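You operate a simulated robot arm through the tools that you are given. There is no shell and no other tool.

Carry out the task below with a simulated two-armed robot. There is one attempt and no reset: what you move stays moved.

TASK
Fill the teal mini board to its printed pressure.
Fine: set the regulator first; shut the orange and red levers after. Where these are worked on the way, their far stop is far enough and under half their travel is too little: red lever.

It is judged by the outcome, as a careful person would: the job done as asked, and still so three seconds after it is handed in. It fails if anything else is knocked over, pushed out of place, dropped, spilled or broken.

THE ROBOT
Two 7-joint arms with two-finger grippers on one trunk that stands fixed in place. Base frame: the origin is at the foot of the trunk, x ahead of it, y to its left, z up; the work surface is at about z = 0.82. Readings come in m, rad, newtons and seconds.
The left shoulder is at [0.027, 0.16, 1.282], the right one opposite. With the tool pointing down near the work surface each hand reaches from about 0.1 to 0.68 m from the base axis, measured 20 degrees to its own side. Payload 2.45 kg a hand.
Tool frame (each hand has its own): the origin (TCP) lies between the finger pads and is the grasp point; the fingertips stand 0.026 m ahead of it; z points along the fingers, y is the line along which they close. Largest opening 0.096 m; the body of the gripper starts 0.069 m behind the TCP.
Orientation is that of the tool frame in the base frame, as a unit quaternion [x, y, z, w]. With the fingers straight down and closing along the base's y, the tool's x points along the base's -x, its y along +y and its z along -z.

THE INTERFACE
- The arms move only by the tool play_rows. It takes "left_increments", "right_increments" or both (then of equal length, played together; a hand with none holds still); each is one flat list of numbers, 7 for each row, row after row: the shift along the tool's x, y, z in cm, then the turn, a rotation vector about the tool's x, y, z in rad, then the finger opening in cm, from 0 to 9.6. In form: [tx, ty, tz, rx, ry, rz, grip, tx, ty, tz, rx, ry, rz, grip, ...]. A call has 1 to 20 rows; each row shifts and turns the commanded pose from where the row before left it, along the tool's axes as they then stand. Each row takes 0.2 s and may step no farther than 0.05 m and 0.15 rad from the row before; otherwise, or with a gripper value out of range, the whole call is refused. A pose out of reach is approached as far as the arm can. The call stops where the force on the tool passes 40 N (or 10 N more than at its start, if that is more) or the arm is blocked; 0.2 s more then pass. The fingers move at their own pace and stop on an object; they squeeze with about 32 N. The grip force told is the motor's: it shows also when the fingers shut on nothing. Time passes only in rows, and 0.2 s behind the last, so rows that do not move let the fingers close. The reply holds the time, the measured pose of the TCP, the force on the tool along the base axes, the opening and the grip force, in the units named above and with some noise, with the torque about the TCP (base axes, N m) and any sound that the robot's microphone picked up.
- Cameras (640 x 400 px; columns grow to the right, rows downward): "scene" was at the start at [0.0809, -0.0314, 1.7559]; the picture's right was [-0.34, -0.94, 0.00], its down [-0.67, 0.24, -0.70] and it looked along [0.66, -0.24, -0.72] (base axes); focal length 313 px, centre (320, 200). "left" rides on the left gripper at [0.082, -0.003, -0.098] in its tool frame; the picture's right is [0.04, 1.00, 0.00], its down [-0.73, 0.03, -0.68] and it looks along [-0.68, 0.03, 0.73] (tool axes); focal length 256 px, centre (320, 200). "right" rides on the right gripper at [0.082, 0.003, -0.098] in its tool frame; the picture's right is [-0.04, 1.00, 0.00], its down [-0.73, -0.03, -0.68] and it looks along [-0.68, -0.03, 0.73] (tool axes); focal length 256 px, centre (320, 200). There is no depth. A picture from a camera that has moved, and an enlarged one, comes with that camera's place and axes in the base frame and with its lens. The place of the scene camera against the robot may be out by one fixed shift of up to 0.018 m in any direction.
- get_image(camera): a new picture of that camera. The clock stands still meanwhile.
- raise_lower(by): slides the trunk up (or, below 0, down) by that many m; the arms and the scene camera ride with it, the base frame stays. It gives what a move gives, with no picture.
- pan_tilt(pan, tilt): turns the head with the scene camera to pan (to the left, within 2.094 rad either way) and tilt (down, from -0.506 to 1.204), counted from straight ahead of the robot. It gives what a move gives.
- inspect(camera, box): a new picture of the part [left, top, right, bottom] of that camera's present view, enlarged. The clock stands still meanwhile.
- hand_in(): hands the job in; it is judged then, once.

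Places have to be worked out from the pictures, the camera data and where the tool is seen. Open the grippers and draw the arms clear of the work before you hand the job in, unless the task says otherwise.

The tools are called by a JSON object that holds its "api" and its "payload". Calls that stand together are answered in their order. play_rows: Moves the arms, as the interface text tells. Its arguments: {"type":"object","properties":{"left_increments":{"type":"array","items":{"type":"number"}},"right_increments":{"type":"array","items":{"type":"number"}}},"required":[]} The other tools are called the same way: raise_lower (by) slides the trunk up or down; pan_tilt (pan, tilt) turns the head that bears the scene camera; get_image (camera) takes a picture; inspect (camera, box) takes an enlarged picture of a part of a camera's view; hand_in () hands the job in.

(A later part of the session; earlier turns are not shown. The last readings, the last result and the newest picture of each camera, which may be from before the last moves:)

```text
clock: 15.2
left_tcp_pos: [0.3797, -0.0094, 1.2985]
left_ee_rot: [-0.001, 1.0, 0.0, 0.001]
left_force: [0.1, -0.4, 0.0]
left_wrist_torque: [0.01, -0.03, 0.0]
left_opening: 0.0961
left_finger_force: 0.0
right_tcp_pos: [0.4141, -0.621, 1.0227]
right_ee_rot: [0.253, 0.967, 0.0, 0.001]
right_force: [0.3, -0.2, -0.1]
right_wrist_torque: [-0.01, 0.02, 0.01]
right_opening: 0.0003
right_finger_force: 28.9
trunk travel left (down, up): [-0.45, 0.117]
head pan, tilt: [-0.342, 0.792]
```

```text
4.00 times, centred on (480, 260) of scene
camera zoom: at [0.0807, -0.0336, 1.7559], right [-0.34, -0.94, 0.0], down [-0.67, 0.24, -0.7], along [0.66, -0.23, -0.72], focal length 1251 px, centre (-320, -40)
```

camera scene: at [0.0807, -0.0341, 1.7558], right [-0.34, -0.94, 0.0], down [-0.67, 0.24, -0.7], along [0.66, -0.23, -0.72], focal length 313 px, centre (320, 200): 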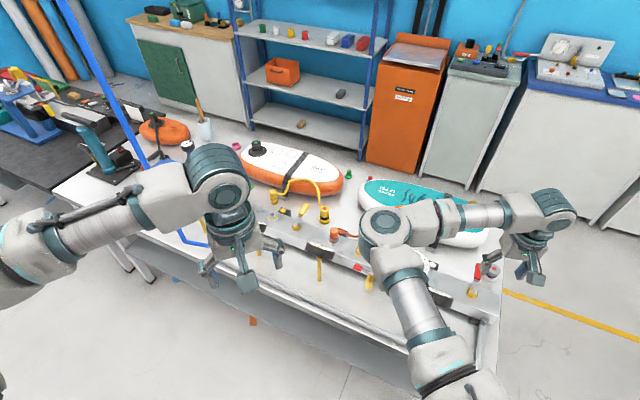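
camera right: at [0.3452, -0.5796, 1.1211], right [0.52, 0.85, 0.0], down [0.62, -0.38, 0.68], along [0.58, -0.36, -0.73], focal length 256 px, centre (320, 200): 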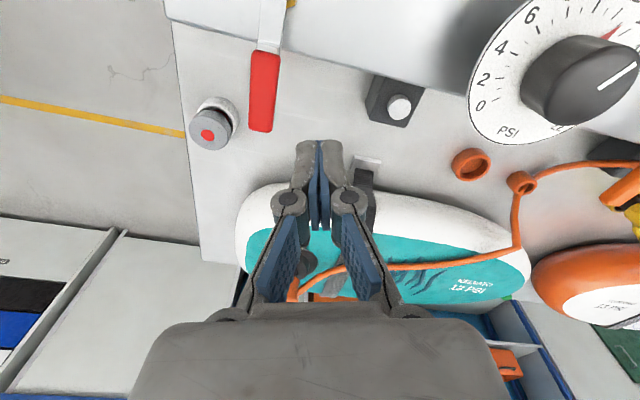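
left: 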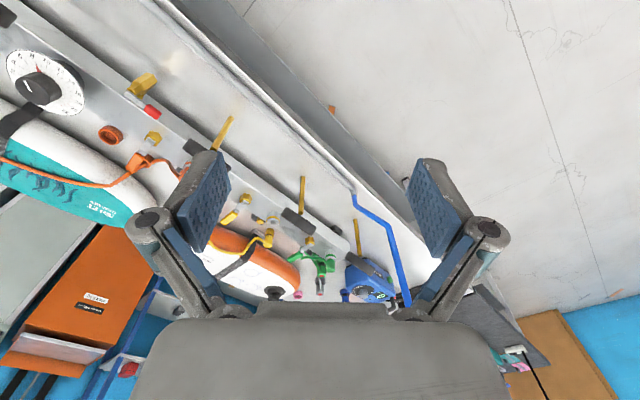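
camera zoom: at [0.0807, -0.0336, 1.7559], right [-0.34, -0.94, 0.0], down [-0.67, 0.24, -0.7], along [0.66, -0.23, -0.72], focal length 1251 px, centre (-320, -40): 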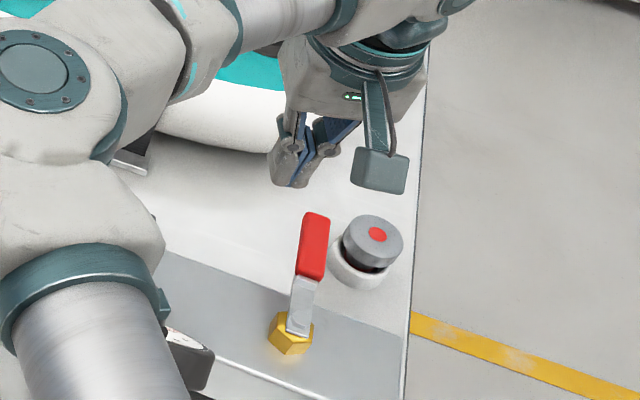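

The red grip's end is at about (0.403, -0.670, 0.929) and pivot at (0.338, -0.608); the closed fingers stand about 2 cm clear of its dial side. I go down to lever height with nothing below the tips but the table.

{"api": "play_rows", "payload": {"right_increments": [0, 0, 3, 0, 0, 0, 0, 0, 0, 3, 0, 0, 0, 0, 0, 0, 3.2, 0, 0, 0, 0, 0, 0, 0, 0, 0, 0, 0]}}

{"api": "get_image", "payload": {"camera": "right"}}

{"api": "inspect", "payload": {"camera": "scene", "box": [420, 210, 540, 310]}}

```text
clock: 16.2
left_tcp_pos: [0.3797, -0.0097, 1.2983]
left_ee_rot: [0.0, 1.0, 0.001, 0.001]
left_force: [0.2, 0.0, 0.3]
left_wrist_torque: [0.0, 0.03, -0.03]
left_opening: 0.0961
left_finger_force: 0.1
right_tcp_pos: [0.4144, -0.6242, 0.9302]
right_ee_rot: [0.252, 0.968, 0.001, 0.001]
right_force: [1.2, -0.2, 0.2]
right_wrist_torque: [-0.02, 0.01, 0.0]
right_opening: 0.0
right_finger_force: 28.3
trunk travel left (down, up): [-0.45, 0.117]
head pan, tilt: [-0.342, 0.792]
```

```text
taken
camera right: at [0.3455, -0.5807, 1.0283], right [0.52, 0.85, 0.0], down [0.62, -0.39, 0.68], along [0.58, -0.35, -0.73], focal length 256 px, centre (320, 200)
```

right: 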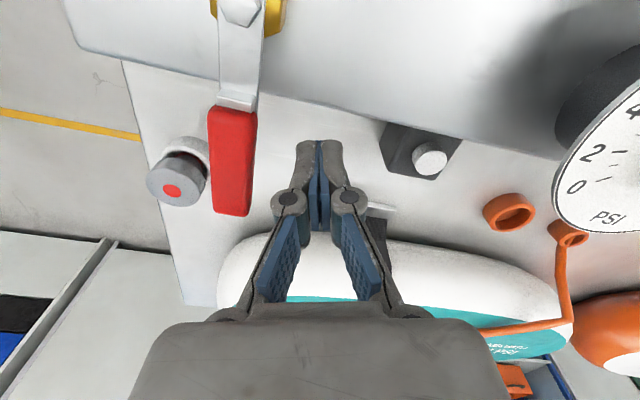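

```text
4.00 times, centred on (480, 260) of scene
camera zoom: at [0.0808, -0.0338, 1.7559], right [-0.34, -0.94, 0.0], down [-0.67, 0.24, -0.7], along [0.66, -0.23, -0.72], focal length 1251 px, centre (-320, -40)
```

zoom: 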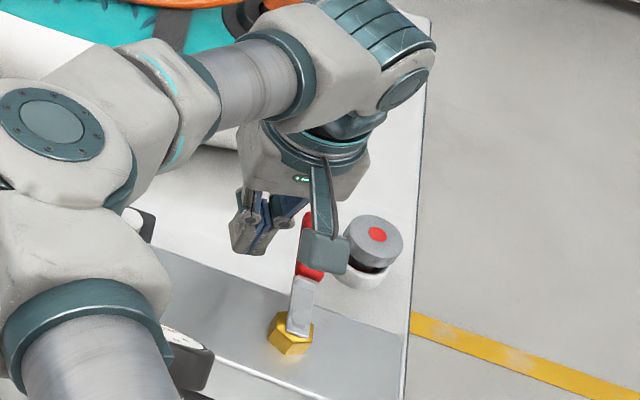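

The fingers are about 2 cm beside the red grip on its dial side. I push it gently toward the right end in small steps and watch the force and whether it turns.

{"api": "play_rows", "payload": {"right_increments": [0.25, -0.97, 0, 0, 0, 0, 0, 0.25, -0.97, 0, 0, 0, 0, 0, 0.1, -0.39, 0, 0, 0, 0, 0, 0.1, -0.39, 0, 0, 0, 0, 0]}}

{"api": "get_image", "payload": {"camera": "right"}}

```text
clock: 17.2
left_tcp_pos: [0.3843, -0.0045, 1.2958]
left_ee_rot: [0.0, 1.0, -0.001, -0.001]
left_force: [-0.4, 0.2, 0.6]
left_wrist_torque: [0.0, 0.01, 0.02]
left_opening: 0.0961
left_finger_force: 0.0
right_tcp_pos: [0.4018, -0.6362, 0.9298]
right_ee_rot: [0.249, 0.968, 0.003, 0.001]
right_force: [24.0, 22.3, -6.8]
right_wrist_torque: [-0.03, 0.06, -0.03]
right_opening: 0.0
right_finger_force: 28.7
trunk travel left (down, up): [-0.45, 0.117]
head pan, tilt: [-0.342, 0.792]
```

```text
taken
camera right: at [0.3319, -0.5952, 1.0289], right [0.52, 0.86, 0.01], down [0.63, -0.38, 0.68], along [0.58, -0.35, -0.73], focal length 256 px, centre (320, 200)
```

right: 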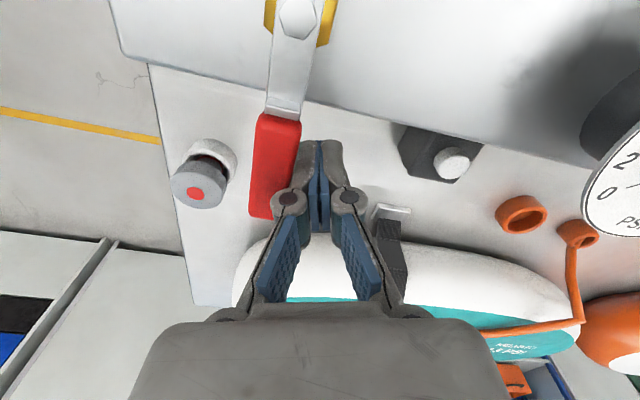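

The lever did not move with 33 N in that direction, so that is its closed stop. I back off, lift over the lever, and go to its other side (between it and the gray fitting, which is about 8 cm away).

{"api": "play_rows", "payload": {"right_increments": [-0.37, 1.45, 0, 0, 0, 0, 0, -0.37, 1.45, 0, 0, 0, 0, 0, 0, 0, -2.7, 0, 0, 0, 0, 0, 0, -2.7, 0, 0, 0, 0, 0, 0, -2.6, 0, 0, 0, 0, 0.75, -2.9, 0, 0, 0, 0, 0, 0.75, -2.9, 0, 0, 0, 0, 0, 0.75, -2.9, 0, 0, 0, 0, 0, 0, 0, 0, 0, 0, 0, 0]}}

{"api": "get_image", "payload": {"camera": "right"}}

{"api": "inspect", "payload": {"camera": "scene", "box": [420, 210, 540, 310]}}

```text
clock: 19.2
left_tcp_pos: [0.3794, -0.0055, 1.2986]
left_ee_rot: [0.0, 1.0, -0.002, 0.001]
left_force: [-0.3, -0.1, 0.1]
left_wrist_torque: [0.01, 0.04, 0.01]
left_opening: 0.0961
left_finger_force: 0.1
right_tcp_pos: [0.353, -0.6833, 1.0128]
right_ee_rot: [0.254, 0.967, -0.002, 0.0]
right_force: [0.8, -0.3, -0.7]
right_wrist_torque: [0.02, 0.09, 0.0]
right_opening: 0.0003
right_finger_force: 28.1
trunk travel left (down, up): [-0.45, 0.117]
head pan, tilt: [-0.342, 0.792]
```

```text
taken
camera right: at [0.2845, -0.6409, 1.1107], right [0.52, 0.85, 0.0], down [0.62, -0.38, 0.68], along [0.58, -0.36, -0.73], focal length 256 px, centre (320, 200)
```

right: 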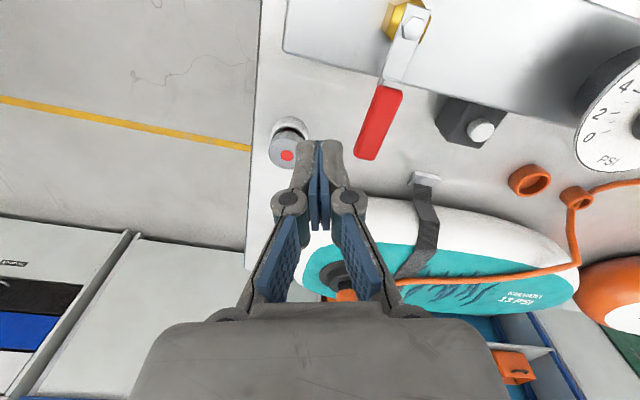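

```text
4.00 times, centred on (480, 260) of scene
camera zoom: at [0.0807, -0.0291, 1.7559], right [-0.34, -0.94, 0.0], down [-0.67, 0.24, -0.7], along [0.66, -0.24, -0.72], focal length 1251 px, centre (-320, -40)
```

zoom: 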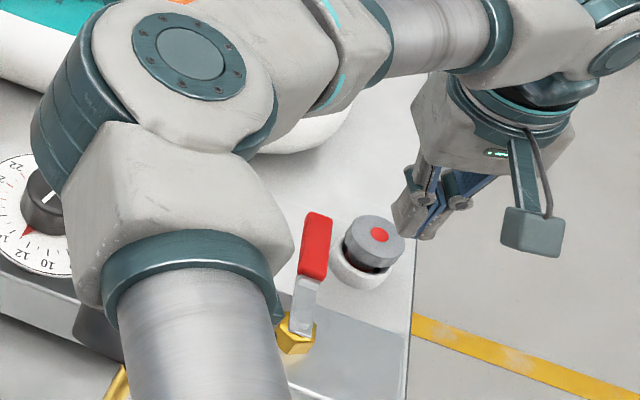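

Now the fingers are on the gray-fitting side of the red lever, about 3 cm off. I lower to lever height and begin pushing toward the dial in small steps.

{"api": "play_rows", "payload": {"right_increments": [0, 0, 2.8, 0, 0, 0, 0, 0, 0, 2.8, 0, 0, 0, 0, 0, 0, 2.7, 0, 0, 0, 0, 0, 0, 0, 0, 0, 0, 0, -0.25, 0.97, 0, 0, 0, 0, 0, -0.25, 0.97, 0, 0, 0, 0, 0, -0.12, 0.48, 0, 0, 0, 0, 0]}}

{"api": "get_image", "payload": {"camera": "right"}}

```text
clock: 20.8
left_tcp_pos: [0.3801, -0.0112, 1.2986]
left_ee_rot: [0.0, 1.0, 0.001, 0.001]
left_force: [-0.1, 0.4, -0.8]
left_wrist_torque: [-0.04, -0.03, 0.0]
left_opening: 0.0958
left_finger_force: 0.1
right_tcp_pos: [0.3714, -0.6704, 0.9268]
right_ee_rot: [0.253, 0.968, 0.0, 0.0]
right_force: [-0.7, -2.8, -0.1]
right_wrist_torque: [0.04, -0.05, 0.01]
right_opening: 0.0
right_finger_force: 28.0
trunk travel left (down, up): [-0.45, 0.117]
head pan, tilt: [-0.342, 0.792]
```

```text
taken
camera right: at [0.3016, -0.6275, 1.0253], right [0.52, 0.85, 0.0], down [0.62, -0.39, 0.68], along [0.58, -0.35, -0.73], focal length 256 px, centre (320, 200)
```

right: 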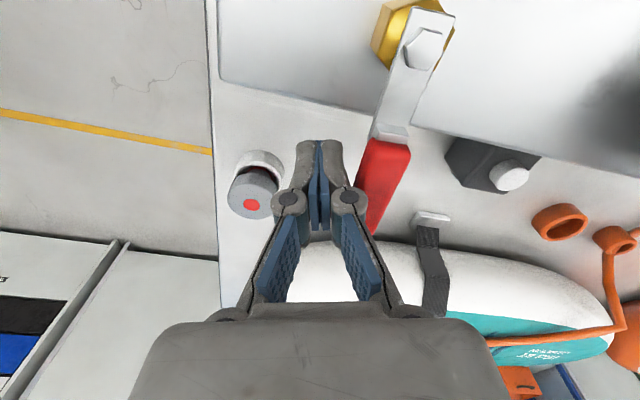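

The finger is just touching the red grip. I push on toward the dial in 4 mm steps.

{"api": "play_rows", "payload": {"right_increments": [-0.1, 0.39, 0, 0, 0, 0, 0, -0.1, 0.39, 0, 0, 0, 0, 0, -0.1, 0.39, 0, 0, 0, 0, 0, -0.1, 0.39, 0, 0, 0, 0, 0]}}

{"api": "get_image", "payload": {"camera": "right"}}

```text
clock: 21.8
left_tcp_pos: [0.379, -0.0092, 1.2981]
left_ee_rot: [-0.001, 1.0, 0.001, 0.001]
left_force: [-0.3, 0.4, -0.8]
left_wrist_torque: [-0.05, 0.03, -0.02]
left_opening: 0.0961
left_finger_force: 0.1
right_tcp_pos: [0.3827, -0.6576, 0.9283]
right_ee_rot: [0.253, 0.967, 0.001, 0.001]
right_force: [-0.1, -0.7, -0.2]
right_wrist_torque: [0.02, -0.01, 0.02]
right_opening: 0.0002
right_finger_force: 28.8
trunk travel left (down, up): [-0.45, 0.117]
head pan, tilt: [-0.342, 0.792]
```

```text
taken
camera right: at [0.313, -0.6142, 1.026], right [0.52, 0.85, 0.0], down [0.62, -0.39, 0.68], along [0.58, -0.35, -0.73], focal length 256 px, centre (320, 200)
```

right: 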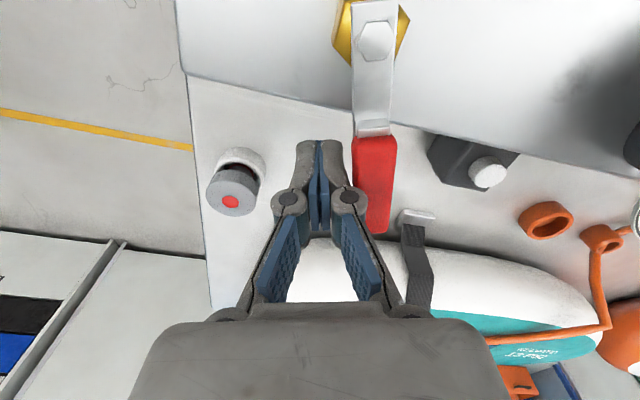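

The red lever turns counter-clockwise freely (now about 16°). I continue along the arc around its pivot, first to roughly 60°.

{"api": "play_rows", "payload": {"right_increments": [-0.26, 1.05, 0, 0, 0, 0, 0, -0.09, 1.04, 0, 0, 0, 0, 0, 0.07, 1.05, 0, 0, 0, 0, 0, 0.24, 1.01, 0, 0, 0, 0, 0, 0.4, 0.98, 0, 0, 0, 0, 0]}}

{"api": "get_image", "payload": {"camera": "right"}}

{"api": "get_image", "payload": {"camera": "scene"}}

```text
clock: 23.0
left_tcp_pos: [0.3806, -0.01, 1.298]
left_ee_rot: [0.0, 1.0, 0.001, 0.001]
left_force: [-0.6, -0.6, -0.1]
left_wrist_torque: [0.02, 0.01, 0.01]
left_opening: 0.0959
left_finger_force: 0.1
right_tcp_pos: [0.4042, -0.6094, 0.9288]
right_ee_rot: [0.252, 0.968, 0.001, 0.001]
right_force: [0.3, -1.8, -0.2]
right_wrist_torque: [0.02, 0.01, 0.0]
right_opening: 0.0001
right_finger_force: 28.4
trunk travel left (down, up): [-0.45, 0.117]
head pan, tilt: [-0.342, 0.792]
```

```text
taken
camera right: at [0.3354, -0.5668, 1.0262], right [0.52, 0.85, 0.0], down [0.62, -0.38, 0.68], along [0.58, -0.35, -0.73], focal length 256 px, centre (320, 200)
```

right: 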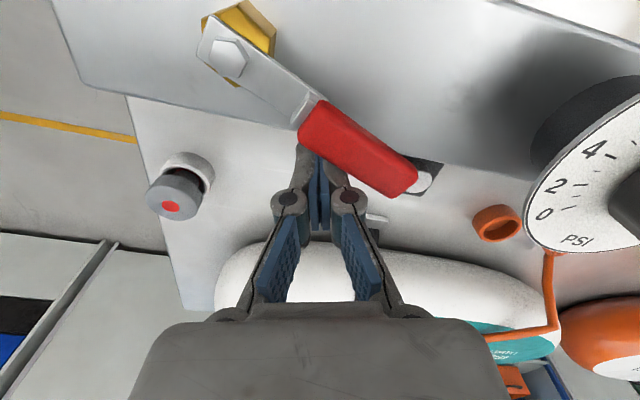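

```text
taken
camera scene: at [0.0811, -0.0336, 1.7558], right [-0.34, -0.94, 0.0], down [-0.67, 0.24, -0.7], along [0.66, -0.23, -0.72], focal length 313 px, centre (320, 200)
```

scene: 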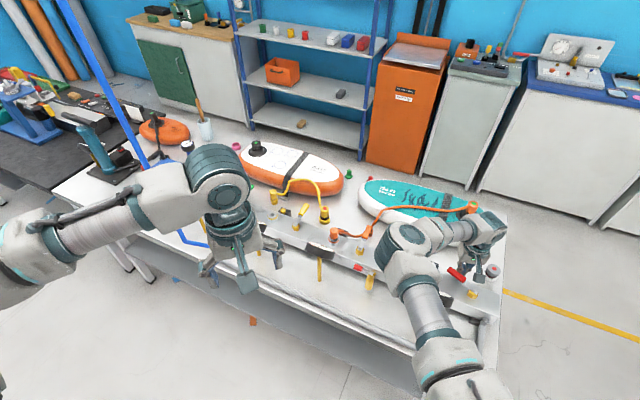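

The lever now stands around 60° and the force stays small. I finish the arc to its far stop.

{"api": "play_rows", "payload": {"right_increments": [0.53, 0.89, 0, 0, 0, 0, 0, 0.67, 0.8, 0, 0, 0, 0, 0, 0.8, 0.68, 0, 0, 0, 0, 0, 0.39, 0.26, 0, 0, 0, 0, 0]}}

{"api": "get_image", "payload": {"camera": "right"}}

{"api": "inspect", "payload": {"camera": "scene", "box": [400, 210, 520, 310]}}

```text
clock: 24.0
left_tcp_pos: [0.3806, -0.0139, 1.2977]
left_ee_rot: [0.001, 1.0, 0.002, 0.0]
left_force: [0.4, 0.7, -0.2]
left_wrist_torque: [-0.03, -0.02, -0.01]
left_opening: 0.0958
left_finger_force: 0.0
right_tcp_pos: [0.399, -0.5807, 0.9267]
right_ee_rot: [0.253, 0.967, 0.0, 0.003]
right_force: [14.3, -22.0, 9.0]
right_wrist_torque: [0.35, 0.12, -0.15]
right_opening: 0.0
right_finger_force: 28.0
trunk travel left (down, up): [-0.45, 0.117]
head pan, tilt: [-0.342, 0.792]
```

```text
taken
camera right: at [0.3292, -0.5381, 1.0248], right [0.52, 0.85, 0.0], down [0.62, -0.38, 0.68], along [0.58, -0.36, -0.73], focal length 256 px, centre (320, 200)
```

right: 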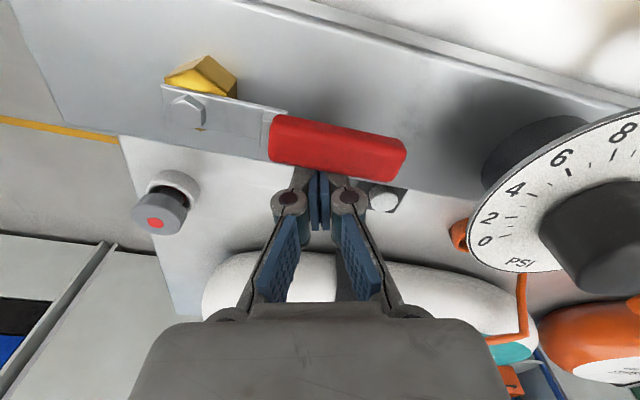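

```text
4.00 times, centred on (460, 260) of scene
camera zoom: at [0.0828, -0.0441, 1.7558], right [-0.34, -0.94, -0.01], down [-0.67, 0.25, -0.7], along [0.66, -0.23, -0.72], focal length 1251 px, centre (-240, -40)
```

zoom: 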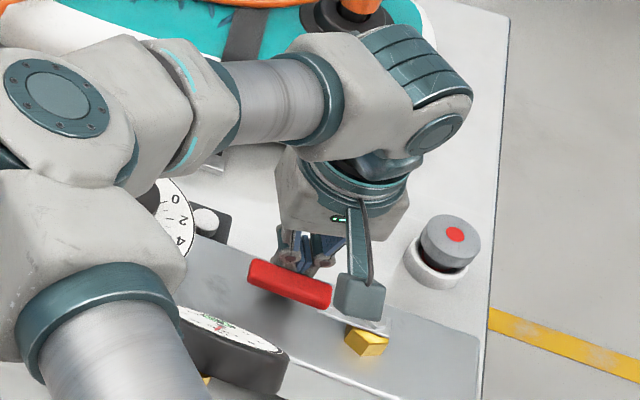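

The lever is at its far stop (force about 27 N against it), along the manifold. I back off, rise, and read the LINE gauge.

{"api": "play_rows", "payload": {"right_increments": [-1.94, -0.5, 0, 0, 0, 0, 0, 0, 0, -3, 0, 0, 0, 0, 0, 0, -3, 0, 0, 0, 0, 0, 0, -4, 0, 0, 0, 0, 2.0, 0, -4, 0, 0, 0, 0, 3, 0, -4, 0, 0, 0, 0, 3, 0, -4, 0, 0, 0, 0, 0, 0, 0, 0, 0, 0, 0]}}

{"api": "get_image", "payload": {"camera": "right"}}

{"api": "get_image", "payload": {"camera": "scene"}}

```text
clock: 25.8
left_tcp_pos: [0.3797, -0.0128, 1.2979]
left_ee_rot: [0.0, 1.0, 0.001, 0.001]
left_force: [-1.0, 0.3, -0.3]
left_wrist_torque: [0.02, -0.05, 0.01]
left_opening: 0.0961
left_finger_force: 0.0
right_tcp_pos: [0.3395, -0.5528, 1.1475]
right_ee_rot: [0.253, 0.967, 0.002, 0.0]
right_force: [0.2, -0.5, 1.3]
right_wrist_torque: [0.02, 0.02, 0.04]
right_opening: 0.0001
right_finger_force: 28.3
trunk travel left (down, up): [-0.45, 0.117]
head pan, tilt: [-0.342, 0.792]
```

```text
taken
camera right: at [0.2709, -0.5106, 1.2453], right [0.52, 0.85, 0.0], down [0.62, -0.39, 0.68], along [0.58, -0.35, -0.73], focal length 256 px, centre (320, 200)
```

right: 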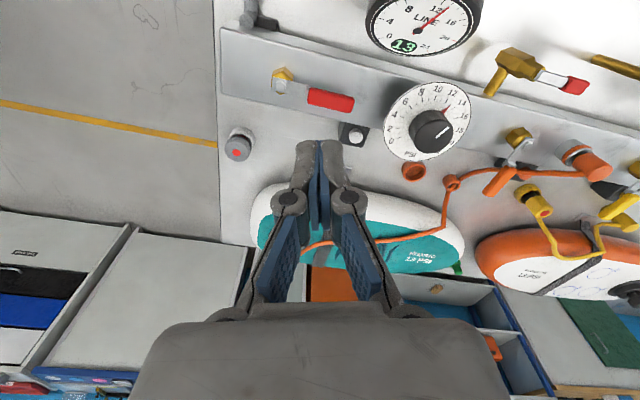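

```text
taken
camera scene: at [0.0808, -0.035, 1.7558], right [-0.34, -0.94, 0.0], down [-0.67, 0.24, -0.7], along [0.66, -0.23, -0.72], focal length 313 px, centre (320, 200)
```

scene: 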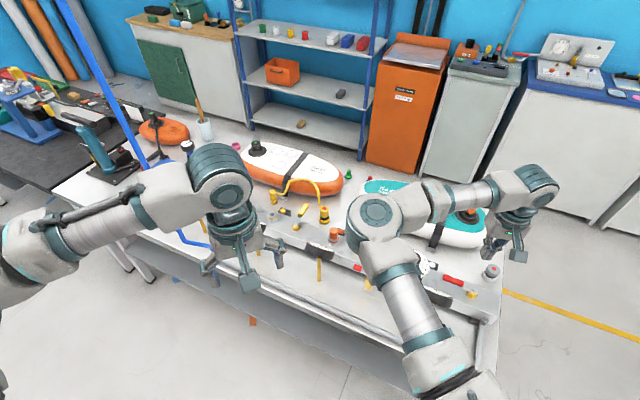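

The LINE gauge now shows 13. Next I bring the right hand above the orange OUT 1 lever for a close look.

{"api": "play_rows", "payload": {"right_increments": [-0.78, 4.0, 0.5, 0, 0, 0, 0, -0.78, 4.0, 0.5, 0, 0, 0, 0, -0.78, 4.0, 0.5, 0, 0, 0, 0, -0.78, 4.0, 0.5, 0, 0, 0, 0, -0.78, 4.0, 0.5, 0, 0, 0, 0, -0.78, 4.0, 0, 0, 0, 0, 0, 0, 0, 0, 0, 0, 0, 0]}}

{"api": "get_image", "payload": {"camera": "right"}}

{"api": "inspect", "payload": {"camera": "right", "box": [240, 20, 440, 150]}}

{"api": "get_image", "payload": {"camera": "scene"}}

```text
clock: 27.4
left_tcp_pos: [0.3786, -0.0037, 1.2992]
left_ee_rot: [0.0, 1.0, -0.002, 0.001]
left_force: [-0.1, 0.5, 0.2]
left_wrist_torque: [-0.03, -0.02, 0.02]
left_opening: 0.0961
left_finger_force: 0.2
right_tcp_pos: [0.4989, -0.3589, 1.1253]
right_ee_rot: [0.254, 0.967, -0.001, 0.001]
right_force: [0.7, 0.1, 0.3]
right_wrist_torque: [0.0, -0.01, -0.01]
right_opening: 0.0
right_finger_force: 28.6
trunk travel left (down, up): [-0.45, 0.117]
head pan, tilt: [-0.342, 0.792]
```

```text
taken
camera right: at [0.4291, -0.3154, 1.2234], right [0.52, 0.85, 0.0], down [0.62, -0.38, 0.68], along [0.58, -0.36, -0.73], focal length 256 px, centre (320, 200)
```

right: 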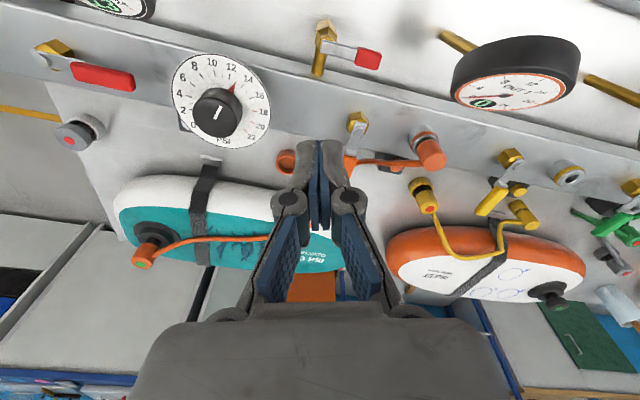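

```text
3.08 times, centred on (340, 85) of right
camera zoom: at [0.4291, -0.3154, 1.2234], right [0.52, 0.85, 0.0], down [0.62, -0.38, 0.68], along [0.58, -0.36, -0.73], focal length 788 px, centre (258, 554)
```

zoom: 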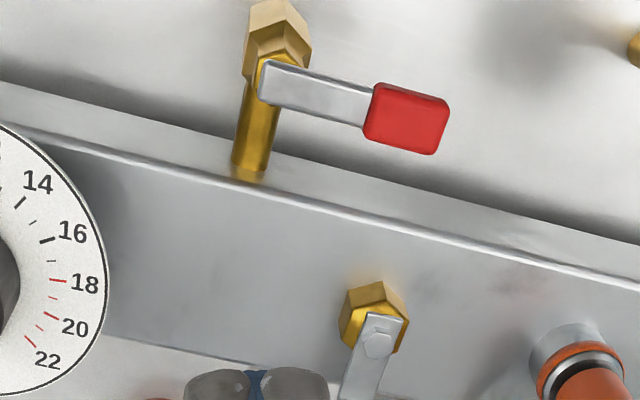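

```text
taken
camera scene: at [0.0804, -0.022, 1.7561], right [-0.34, -0.94, 0.0], down [-0.67, 0.24, -0.7], along [0.66, -0.24, -0.71], focal length 313 px, centre (320, 200)
```

scene: 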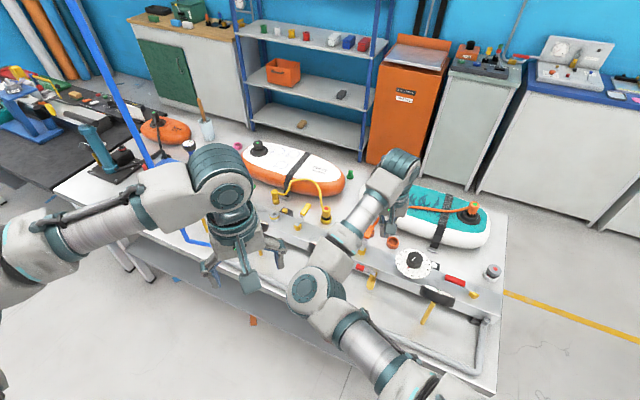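

The orange lever is hidden behind my fingers; I shift the hand toward the dial so the lever, the hose and the coupling are all in view.

{"api": "play_rows", "payload": {"right_increments": [2, -4, 0, 0, 0, 0, 0, 2, -4, 0, 0, 0, 0, 0, 0, 0, 0, 0, 0, 0, 0]}}

{"api": "get_image", "payload": {"camera": "right"}}

{"api": "inspect", "payload": {"camera": "right", "box": [380, 50, 560, 180]}}

{"api": "inspect", "payload": {"camera": "scene", "box": [300, 190, 460, 300]}}

```text
clock: 28.2
left_tcp_pos: [0.3819, -0.0061, 1.2979]
left_ee_rot: [0.0, 1.0, 0.0, 0.001]
left_force: [-0.5, -0.6, -0.4]
left_wrist_torque: [0.01, 0.02, 0.01]
left_opening: 0.0959
left_finger_force: 0.1
right_tcp_pos: [0.4251, -0.4122, 1.1231]
right_ee_rot: [0.252, 0.968, -0.001, 0.0]
right_force: [0.7, 0.1, -0.1]
right_wrist_torque: [-0.02, 0.01, -0.01]
right_opening: 0.0002
right_finger_force: 28.9
trunk travel left (down, up): [-0.45, 0.117]
head pan, tilt: [-0.342, 0.792]
```

```text
taken
camera right: at [0.3558, -0.369, 1.2214], right [0.52, 0.85, 0.0], down [0.63, -0.38, 0.68], along [0.58, -0.36, -0.73], focal length 256 px, centre (320, 200)
```

right: 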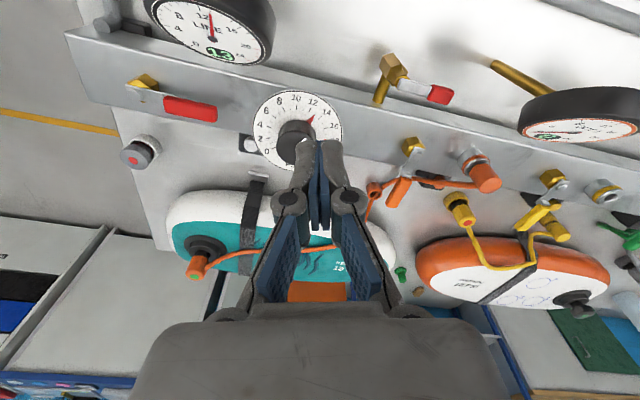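

```text
3.08 times, centred on (470, 115) of right
camera zoom: at [0.3558, -0.369, 1.2214], right [0.52, 0.85, 0.0], down [0.63, -0.38, 0.68], along [0.58, -0.36, -0.73], focal length 788 px, centre (-142, 462)
```

zoom: 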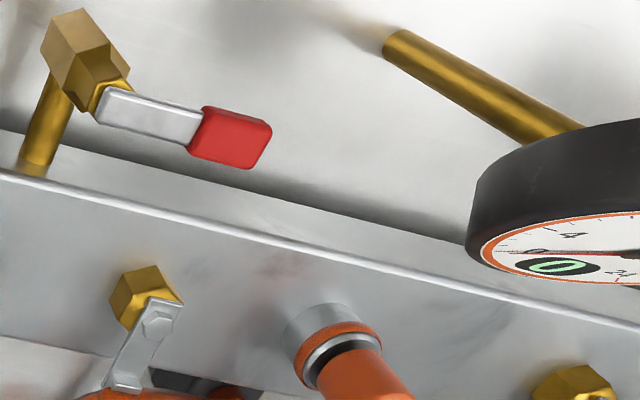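

```text
3.64 times, centred on (380, 245) of scene
camera zoom: at [0.0811, -0.0306, 1.7559], right [-0.34, -0.94, 0.0], down [-0.67, 0.24, -0.7], along [0.66, -0.24, -0.72], focal length 1138 px, centre (102, 36)
```

zoom: 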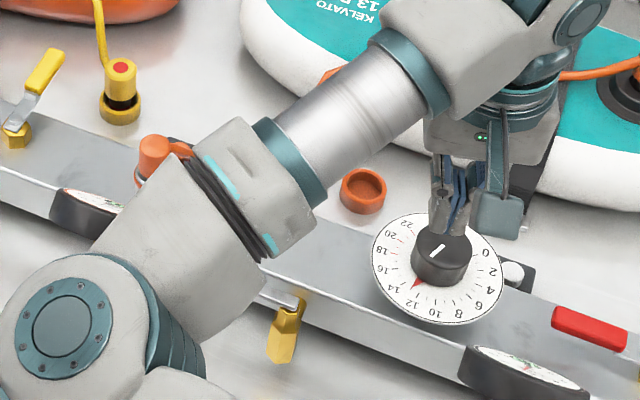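

{"api": "inspect", "payload": {"camera": "right", "box": [360, 125, 520, 225]}}

```text
4.00 times, centred on (440, 175) of right
camera zoom: at [0.3558, -0.369, 1.2214], right [0.52, 0.85, 0.0], down [0.63, -0.38, 0.68], along [0.58, -0.36, -0.73], focal length 1024 px, centre (-160, 300)
```

zoom: 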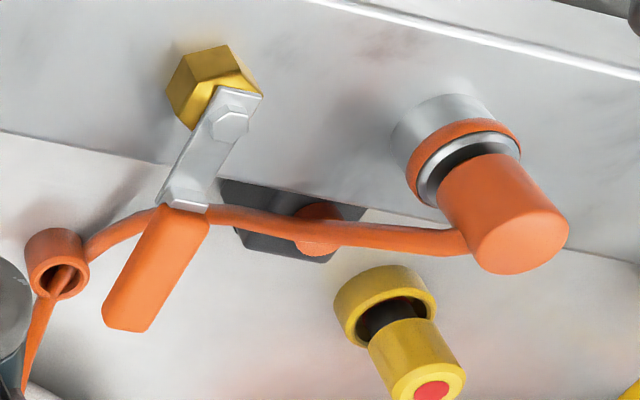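

The hose drops steeply to a ring on the table, so it lies well below the lever; both sides of the orange lever are reachable. I first move the left hand further left for safety, and bring the closed right fingers over the coupling side of the orange grip, still high.

{"api": "play_rows", "payload": {"left_increments": [1.2, 3.8, 0, 0, 0, 0, 9.6, 1.2, 3.8, 0, 0, 0, 0, 9.6, 1.2, 3.8, 0, 0, 0, 0, 9.6, 1.2, 3.8, 0, 0, 0, 0, 9.6]}}

{"api": "get_image", "payload": {"camera": "scene"}}

```text
clock: 29.2
left_tcp_pos: [0.3303, 0.1479, 1.2983]
left_ee_rot: [0.0, 1.0, -0.001, 0.001]
left_force: [0.6, 1.2, 1.2]
left_wrist_torque: [-0.01, -0.04, 0.02]
left_opening: 0.0959
left_finger_force: 0.2
right_tcp_pos: [0.4234, -0.4102, 1.1251]
right_ee_rot: [0.253, 0.968, -0.001, 0.001]
right_force: [0.3, 0.7, -0.2]
right_wrist_torque: [-0.01, 0.0, -0.02]
right_opening: 0.0001
right_finger_force: 28.3
trunk travel left (down, up): [-0.45, 0.117]
head pan, tilt: [-0.342, 0.792]
```

```text
taken
camera scene: at [0.0791, -0.025, 1.7561], right [-0.34, -0.94, 0.0], down [-0.67, 0.24, -0.7], along [0.66, -0.24, -0.71], focal length 313 px, centre (320, 200)
```

scene: 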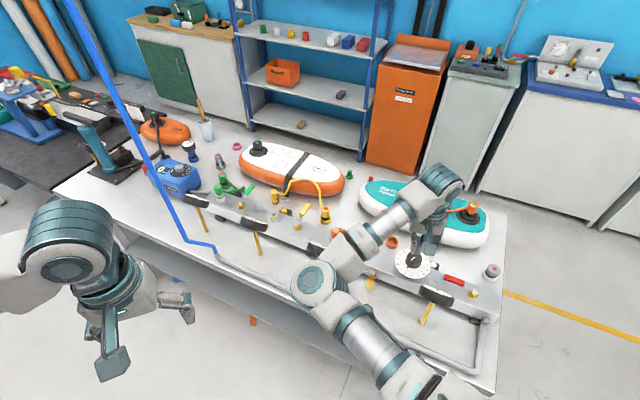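

The view is now clear. The orange lever is near the edge of my reach, so I move the right hand out over it at a safe height and tilt the fingers outward by 0.3 rad.

{"api": "play_rows", "payload": {"right_increments": [-2.59, 2.6, 0.5, 0, 0, 0, 0, -2.59, 2.6, 0.5, 0, 0, 0, 0, -2.59, 2.6, 0.5, 0, 0, 0, 0, -2.59, 2.6, 0.5, 0, 0, 0, 0, -2.59, 2.6, 0.5, 0, 0, 0, 0, 0, 0, 0, 0, -0.1, 0, 0, 0, 0, 0, 0, -0.1, 0, 0, 0, 0, 0, 0, -0.1, 0, 0, 0, 0, 0, 0, 0, 0, 0]}}

{"api": "get_image", "payload": {"camera": "right"}}

{"api": "get_image", "payload": {"camera": "scene"}}

```text
clock: 31.2
left_tcp_pos: [0.3318, 0.1462, 1.2979]
left_ee_rot: [0.0, 1.0, 0.0, 0.001]
left_force: [0.5, 0.4, 0.1]
left_wrist_torque: [-0.01, -0.03, 0.02]
left_opening: 0.0961
left_finger_force: 0.0
right_tcp_pos: [0.6016, -0.362, 1.0989]
right_ee_rot: [0.25, 0.956, -0.038, 0.147]
right_force: [0.4, -0.2, -0.4]
right_wrist_torque: [-0.03, 0.03, 0.02]
right_opening: 0.0
right_finger_force: 28.3
trunk travel left (down, up): [-0.45, 0.117]
head pan, tilt: [-0.342, 0.792]
```

```text
taken
camera right: at [0.5099, -0.3072, 1.1686], right [0.52, 0.85, 0.01], down [0.42, -0.27, 0.87], along [0.74, -0.45, -0.5], focal length 256 px, centre (320, 200)
```

right: 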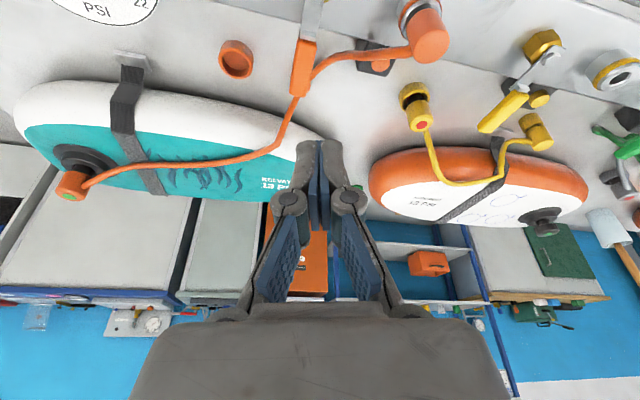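

```text
taken
camera scene: at [0.0807, -0.0284, 1.756], right [-0.34, -0.94, 0.0], down [-0.67, 0.24, -0.7], along [0.66, -0.24, -0.72], focal length 313 px, centre (320, 200)
```

scene: 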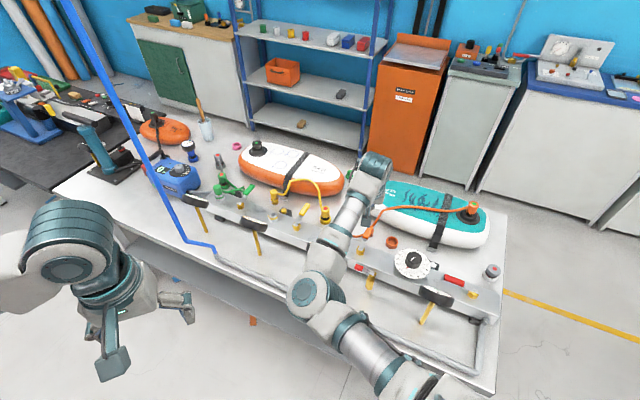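

{"api": "inspect", "payload": {"camera": "right", "box": [220, 0, 480, 150]}}

{"api": "inspect", "payload": {"camera": "scene", "box": [300, 190, 430, 290]}}

{"api": "get_image", "payload": {"camera": "left"}}

```text
2.46 times, centred on (350, 75) of right
camera zoom: at [0.5099, -0.3072, 1.1686], right [0.52, 0.85, 0.01], down [0.42, -0.27, 0.87], along [0.74, -0.45, -0.5], focal length 630 px, centre (246, 508)
```

zoom: 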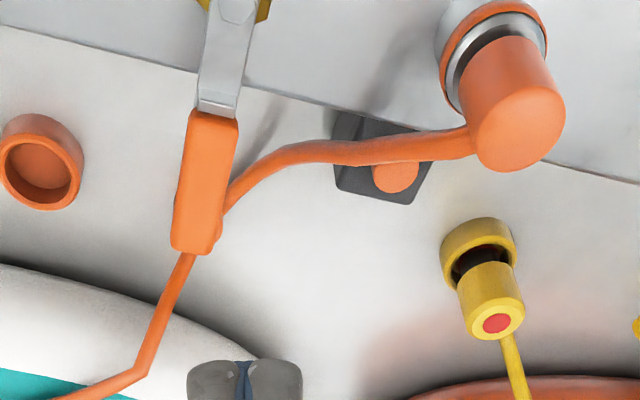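

```text
4.00 times, centred on (365, 240) of scene
camera zoom: at [0.0807, -0.0284, 1.756], right [-0.34, -0.94, 0.0], down [-0.67, 0.24, -0.7], along [0.66, -0.24, -0.72], focal length 1251 px, centre (140, 40)
```

zoom: 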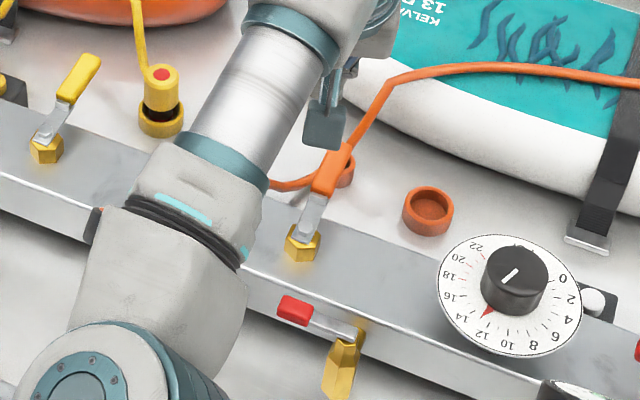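

```text
taken
camera left: at [0.2494, 0.1419, 1.3955], right [-0.04, 1.0, 0.0], down [0.73, 0.03, 0.68], along [0.68, 0.03, -0.73], focal length 256 px, centre (320, 200)
```

left: 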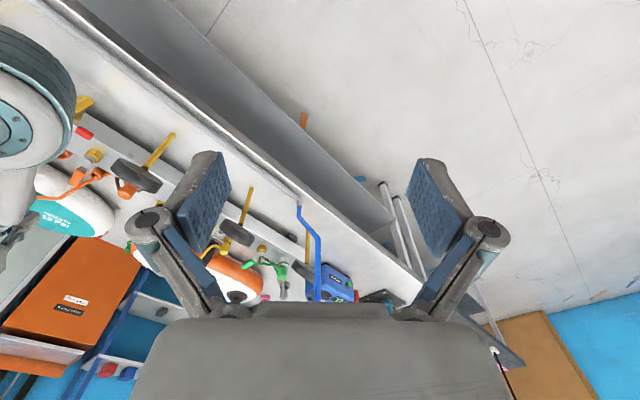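

The hose drops to a table ring beyond the lever, so it passes well below my fingertips' working height of about 0.905. I go to the coupling side of the orange lever at z = 1.0 and check.

{"api": "play_rows", "payload": {"right_increments": [-0.51, 0.67, 2.75, 0, 0, 0, 0, -0.51, 0.67, 2.75, 0, 0, 0, 0, -0.51, 0.67, 2.75, 0, 0, 0, 0, -0.51, 0.67, 2.75, 0, 0, 0, 0, 0, 0, 0, 0, 0, 0, 0]}}

{"api": "get_image", "payload": {"camera": "right"}}

{"api": "inspect", "payload": {"camera": "scene", "box": [300, 190, 430, 290]}}

```text
clock: 32.4
left_tcp_pos: [0.3301, 0.144, 1.2975]
left_ee_rot: [0.0, 1.0, 0.0, 0.001]
left_force: [0.2, 0.0, -0.3]
left_wrist_torque: [0.0, 0.01, 0.01]
left_opening: 0.0959
left_finger_force: 0.0
right_tcp_pos: [0.6599, -0.3654, 1.0007]
right_ee_rot: [0.25, 0.957, -0.037, 0.145]
right_force: [-0.4, 0.2, -0.8]
right_wrist_torque: [-0.02, 0.01, 0.01]
right_opening: 0.0
right_finger_force: 28.8
trunk travel left (down, up): [-0.45, 0.117]
head pan, tilt: [-0.342, 0.792]
```

```text
taken
camera right: at [0.5685, -0.3099, 1.0694], right [0.52, 0.85, 0.01], down [0.42, -0.27, 0.87], along [0.74, -0.45, -0.5], focal length 256 px, centre (320, 200)
```

right: 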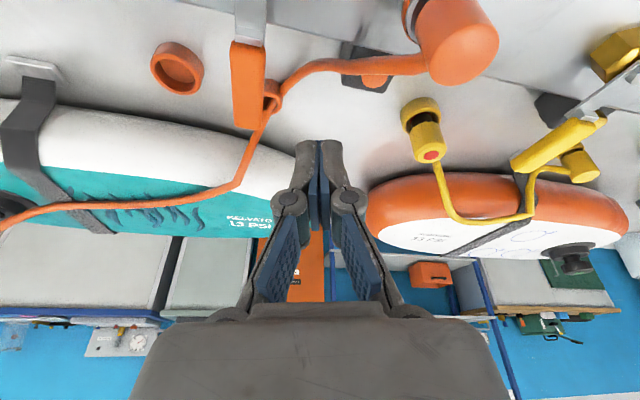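

```text
4.00 times, centred on (365, 240) of scene
camera zoom: at [0.0811, -0.0292, 1.7559], right [-0.34, -0.94, 0.0], down [-0.67, 0.24, -0.7], along [0.66, -0.24, -0.72], focal length 1251 px, centre (140, 40)
```

zoom: 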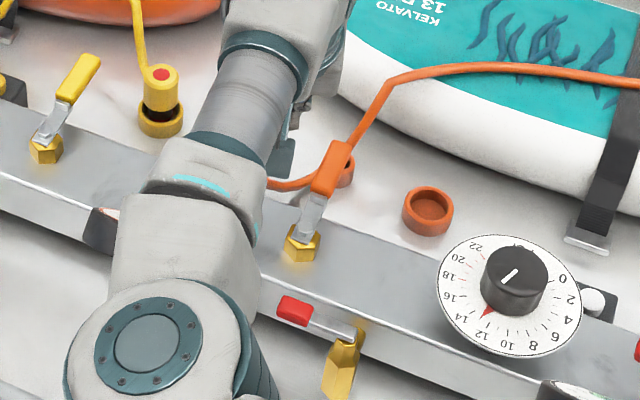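

The pose is reachable. Before going lower I check, from the left wrist camera, how high the right elbow and forearm stand over the OUT 1 gauge.

{"api": "get_image", "payload": {"camera": "left"}}

{"api": "inspect", "payload": {"camera": "left", "box": [0, 20, 240, 270]}}

{"api": "get_image", "payload": {"camera": "scene"}}

```text
taken
camera left: at [0.2494, 0.1413, 1.3956], right [-0.04, 1.0, 0.0], down [0.73, 0.03, 0.68], along [0.68, 0.03, -0.73], focal length 256 px, centre (320, 200)
```

left: 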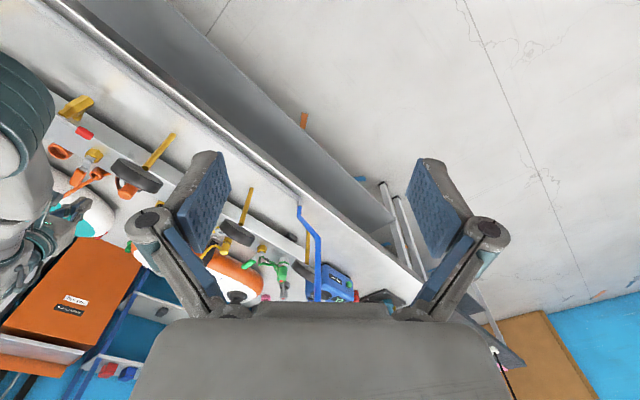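

```text
1.60 times, centred on (120, 145) of left
camera zoom: at [0.2494, 0.1413, 1.3956], right [-0.04, 1.0, 0.0], down [0.73, 0.03, 0.68], along [0.68, 0.03, -0.73], focal length 410 px, centre (640, 288)
```

zoom: 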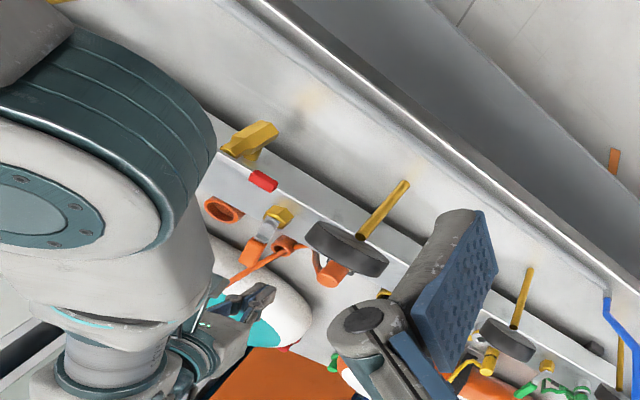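

```text
taken
camera scene: at [0.0811, -0.0292, 1.7559], right [-0.34, -0.94, 0.0], down [-0.67, 0.24, -0.7], along [0.66, -0.24, -0.72], focal length 313 px, centre (320, 200)
```

scene: 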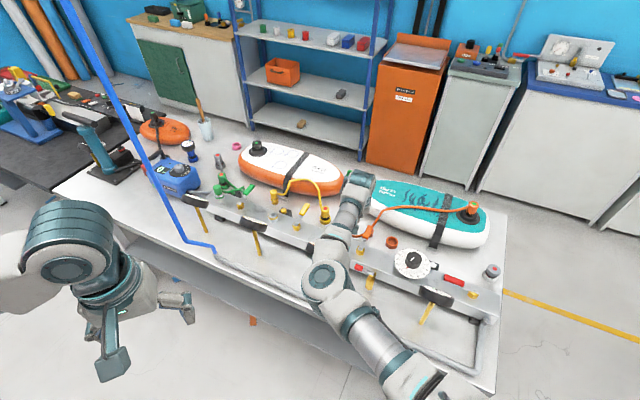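

The elbow stands at about z = 1.23, well clear of the gauges. I lower the closed fingers to lever height on the coupling side of the orange lever.

{"api": "play_rows", "payload": {"right_increments": [0.68, 0, 2.19, 0, 0, 0, 0, 0.68, 0, 2.19, 0, 0, 0, 0, 0.66, 0, 2.15, 0, 0, 0, 0, 0, 0, 0, 0, 0, 0, 0]}}

{"api": "get_image", "payload": {"camera": "right"}}

{"api": "inspect", "payload": {"camera": "left", "box": [60, 110, 180, 210]}}

```text
clock: 33.4
left_tcp_pos: [0.3314, 0.145, 1.2978]
left_ee_rot: [-0.001, 1.0, 0.0, 0.002]
left_force: [0.0, -0.4, 0.0]
left_wrist_torque: [0.04, 0.01, 0.01]
left_opening: 0.0962
left_finger_force: 0.0
right_tcp_pos: [0.6607, -0.3653, 0.9313]
right_ee_rot: [0.25, 0.957, -0.038, 0.145]
right_force: [0.3, -0.1, 0.0]
right_wrist_torque: [0.02, 0.01, -0.02]
right_opening: 0.0
right_finger_force: 28.8
trunk travel left (down, up): [-0.45, 0.117]
head pan, tilt: [-0.342, 0.792]
```

```text
taken
camera right: at [0.569, -0.3092, 1.0009], right [0.52, 0.85, 0.01], down [0.42, -0.27, 0.87], along [0.74, -0.45, -0.5], focal length 256 px, centre (320, 200)
```

right: 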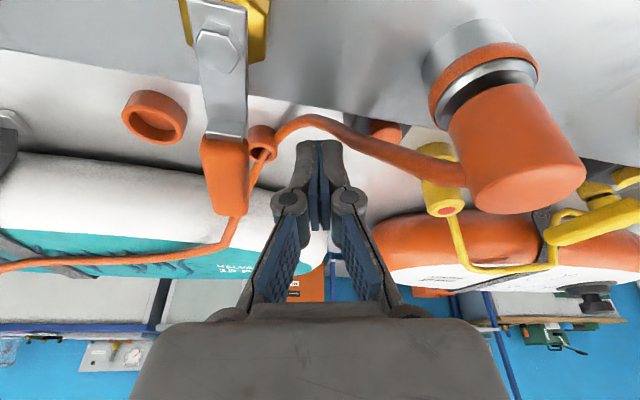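

```text
4.00 times, centred on (120, 160) of left
camera zoom: at [0.2497, 0.1417, 1.3955], right [-0.04, 1.0, 0.0], down [0.73, 0.03, 0.68], along [0.68, 0.03, -0.73], focal length 1024 px, centre (1120, 360)
```

zoom: 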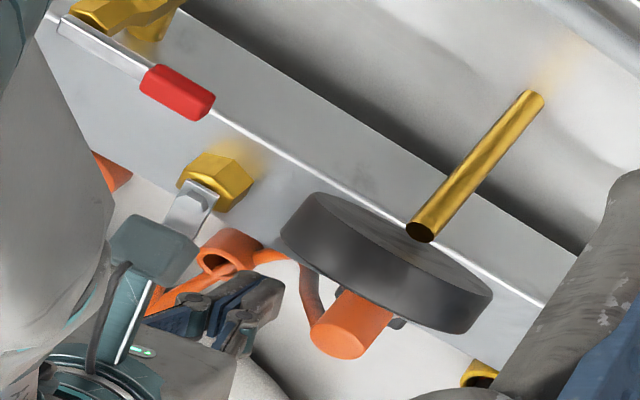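

No contact so far; the orange grip is about 2.5 cm to the side of the fingers. I push gently toward the dial (clockwise) to test that direction.

{"api": "play_rows", "payload": {"right_increments": [0.26, -0.96, -0.08, 0, 0, 0, 0, 0.26, -0.96, -0.08, 0, 0, 0, 0, 0.1, -0.38, -0.03, 0, 0, 0, 0, 0.1, -0.38, -0.03, 0, 0, 0, 0]}}

{"api": "get_image", "payload": {"camera": "right"}}

```text
clock: 34.4
left_tcp_pos: [0.3321, 0.1445, 1.2976]
left_ee_rot: [0.0, 1.0, 0.0, 0.0]
left_force: [0.2, 0.6, -0.4]
left_wrist_torque: [0.01, -0.01, 0.02]
left_opening: 0.0958
left_finger_force: 0.1
right_tcp_pos: [0.64, -0.3847, 0.9321]
right_ee_rot: [0.25, 0.956, -0.038, 0.146]
right_force: [3.1, 0.1, 0.9]
right_wrist_torque: [0.03, 0.01, 0.03]
right_opening: 0.0
right_finger_force: 28.5
trunk travel left (down, up): [-0.45, 0.117]
head pan, tilt: [-0.342, 0.792]
```

```text
taken
camera right: at [0.5497, -0.3292, 1.0015], right [0.52, 0.85, 0.01], down [0.42, -0.27, 0.87], along [0.74, -0.45, -0.5], focal length 256 px, centre (320, 200)
```

right: 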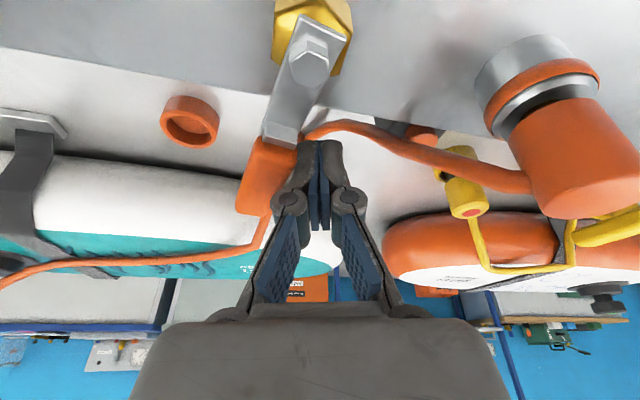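

The lever seems to be yielding clockwise with only 3 N. I push 1 cm more and compare.

{"api": "play_rows", "payload": {"right_increments": [0.13, -0.48, -0.04, 0, 0, 0, 0, 0.13, -0.48, -0.04, 0, 0, 0, 0]}}

{"api": "get_image", "payload": {"camera": "right"}}

```text
clock: 35.0
left_tcp_pos: [0.3316, 0.1451, 1.2992]
left_ee_rot: [0.001, 1.0, 0.0, 0.001]
left_force: [-0.3, 0.5, -0.3]
left_wrist_torque: [-0.02, -0.01, 0.0]
left_opening: 0.0963
left_finger_force: 0.0
right_tcp_pos: [0.6328, -0.3921, 0.9321]
right_ee_rot: [0.251, 0.956, -0.038, 0.145]
right_force: [1.6, 2.6, 2.0]
right_wrist_torque: [-0.04, 0.02, -0.03]
right_opening: 0.0
right_finger_force: 28.7
trunk travel left (down, up): [-0.45, 0.117]
head pan, tilt: [-0.342, 0.792]
```

```text
taken
camera right: at [0.5421, -0.3359, 1.0012], right [0.52, 0.85, 0.01], down [0.42, -0.27, 0.87], along [0.74, -0.45, -0.5], focal length 256 px, centre (320, 200)
```

right: 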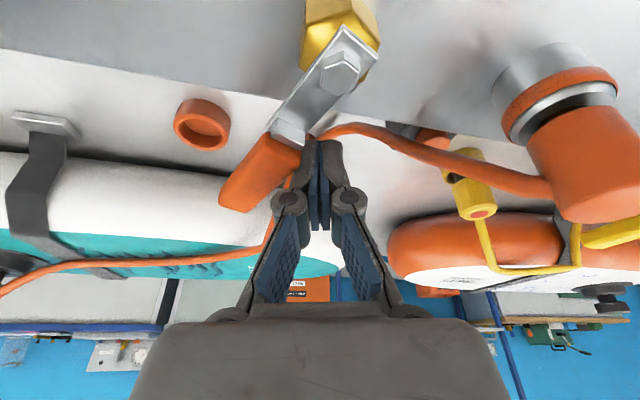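

The orange lever is turning clockwise easily. I follow its arc around the pivot (about 0.5895, -0.357).

{"api": "play_rows", "payload": {"right_increments": [0.25, -1.05, -0.08, 0, 0, 0, 0, 0.46, -0.96, -0.14, 0, 0, 0, 0, 0.62, -0.86, -0.19, 0, 0, 0, 0, 0.77, -0.72, -0.24, 0, 0, 0, 0]}}

{"api": "get_image", "payload": {"camera": "right"}}

```text
clock: 36.0
left_tcp_pos: [0.3315, 0.1443, 1.2972]
left_ee_rot: [0.0, 1.0, 0.0, 0.0]
left_force: [-0.3, 0.1, 0.2]
left_wrist_torque: [-0.02, 0.0, 0.0]
left_opening: 0.096
left_finger_force: 0.0
right_tcp_pos: [0.5974, -0.4122, 0.9324]
right_ee_rot: [0.249, 0.957, -0.038, 0.146]
right_force: [2.3, 0.2, 0.6]
right_wrist_torque: [-0.03, 0.02, 0.02]
right_opening: 0.0
right_finger_force: 28.5
trunk travel left (down, up): [-0.45, 0.117]
head pan, tilt: [-0.342, 0.792]
```

```text
taken
camera right: at [0.5054, -0.3571, 1.001], right [0.52, 0.85, 0.01], down [0.42, -0.27, 0.87], along [0.74, -0.45, -0.5], focal length 256 px, centre (320, 200)
```

right: 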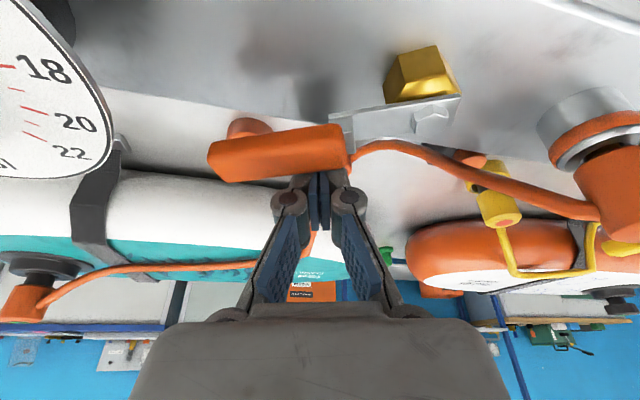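

The orange lever is past two thirds of its travel. I continue to its far stop, watching the force.

{"api": "play_rows", "payload": {"right_increments": [0.88, -0.55, -0.27, 0, 0, 0, 0, 0.78, -0.31, -0.24, 0, 0, 0, 0, 0.82, -0.17, -0.25, 0, 0, 0, 0]}}

{"api": "get_image", "payload": {"camera": "right"}}

```text
clock: 36.8
left_tcp_pos: [0.3352, 0.1431, 1.2988]
left_ee_rot: [0.0, 1.0, 0.001, -0.001]
left_force: [-0.1, 0.3, 0.4]
left_wrist_torque: [-0.05, 0.01, -0.03]
left_opening: 0.0959
left_finger_force: 0.1
right_tcp_pos: [0.5727, -0.4103, 0.933]
right_ee_rot: [0.25, 0.956, -0.039, 0.147]
right_force: [15.0, -6.0, 8.1]
right_wrist_torque: [0.12, 0.09, -0.22]
right_opening: 0.0
right_finger_force: 27.5
trunk travel left (down, up): [-0.45, 0.117]
head pan, tilt: [-0.342, 0.792]
```

```text
taken
camera right: at [0.4811, -0.3551, 1.0015], right [0.52, 0.85, 0.01], down [0.42, -0.27, 0.87], along [0.74, -0.45, -0.5], focal length 256 px, centre (320, 200)
```

right: 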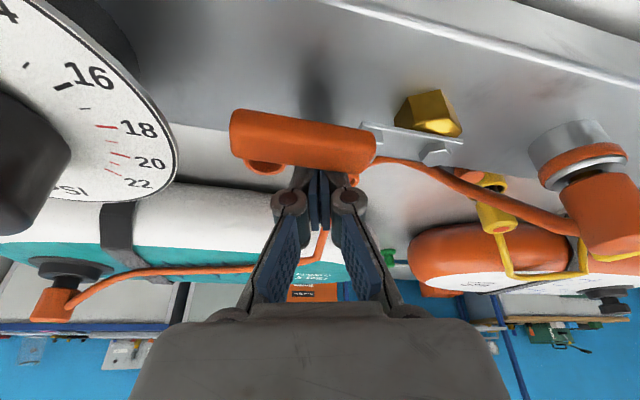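

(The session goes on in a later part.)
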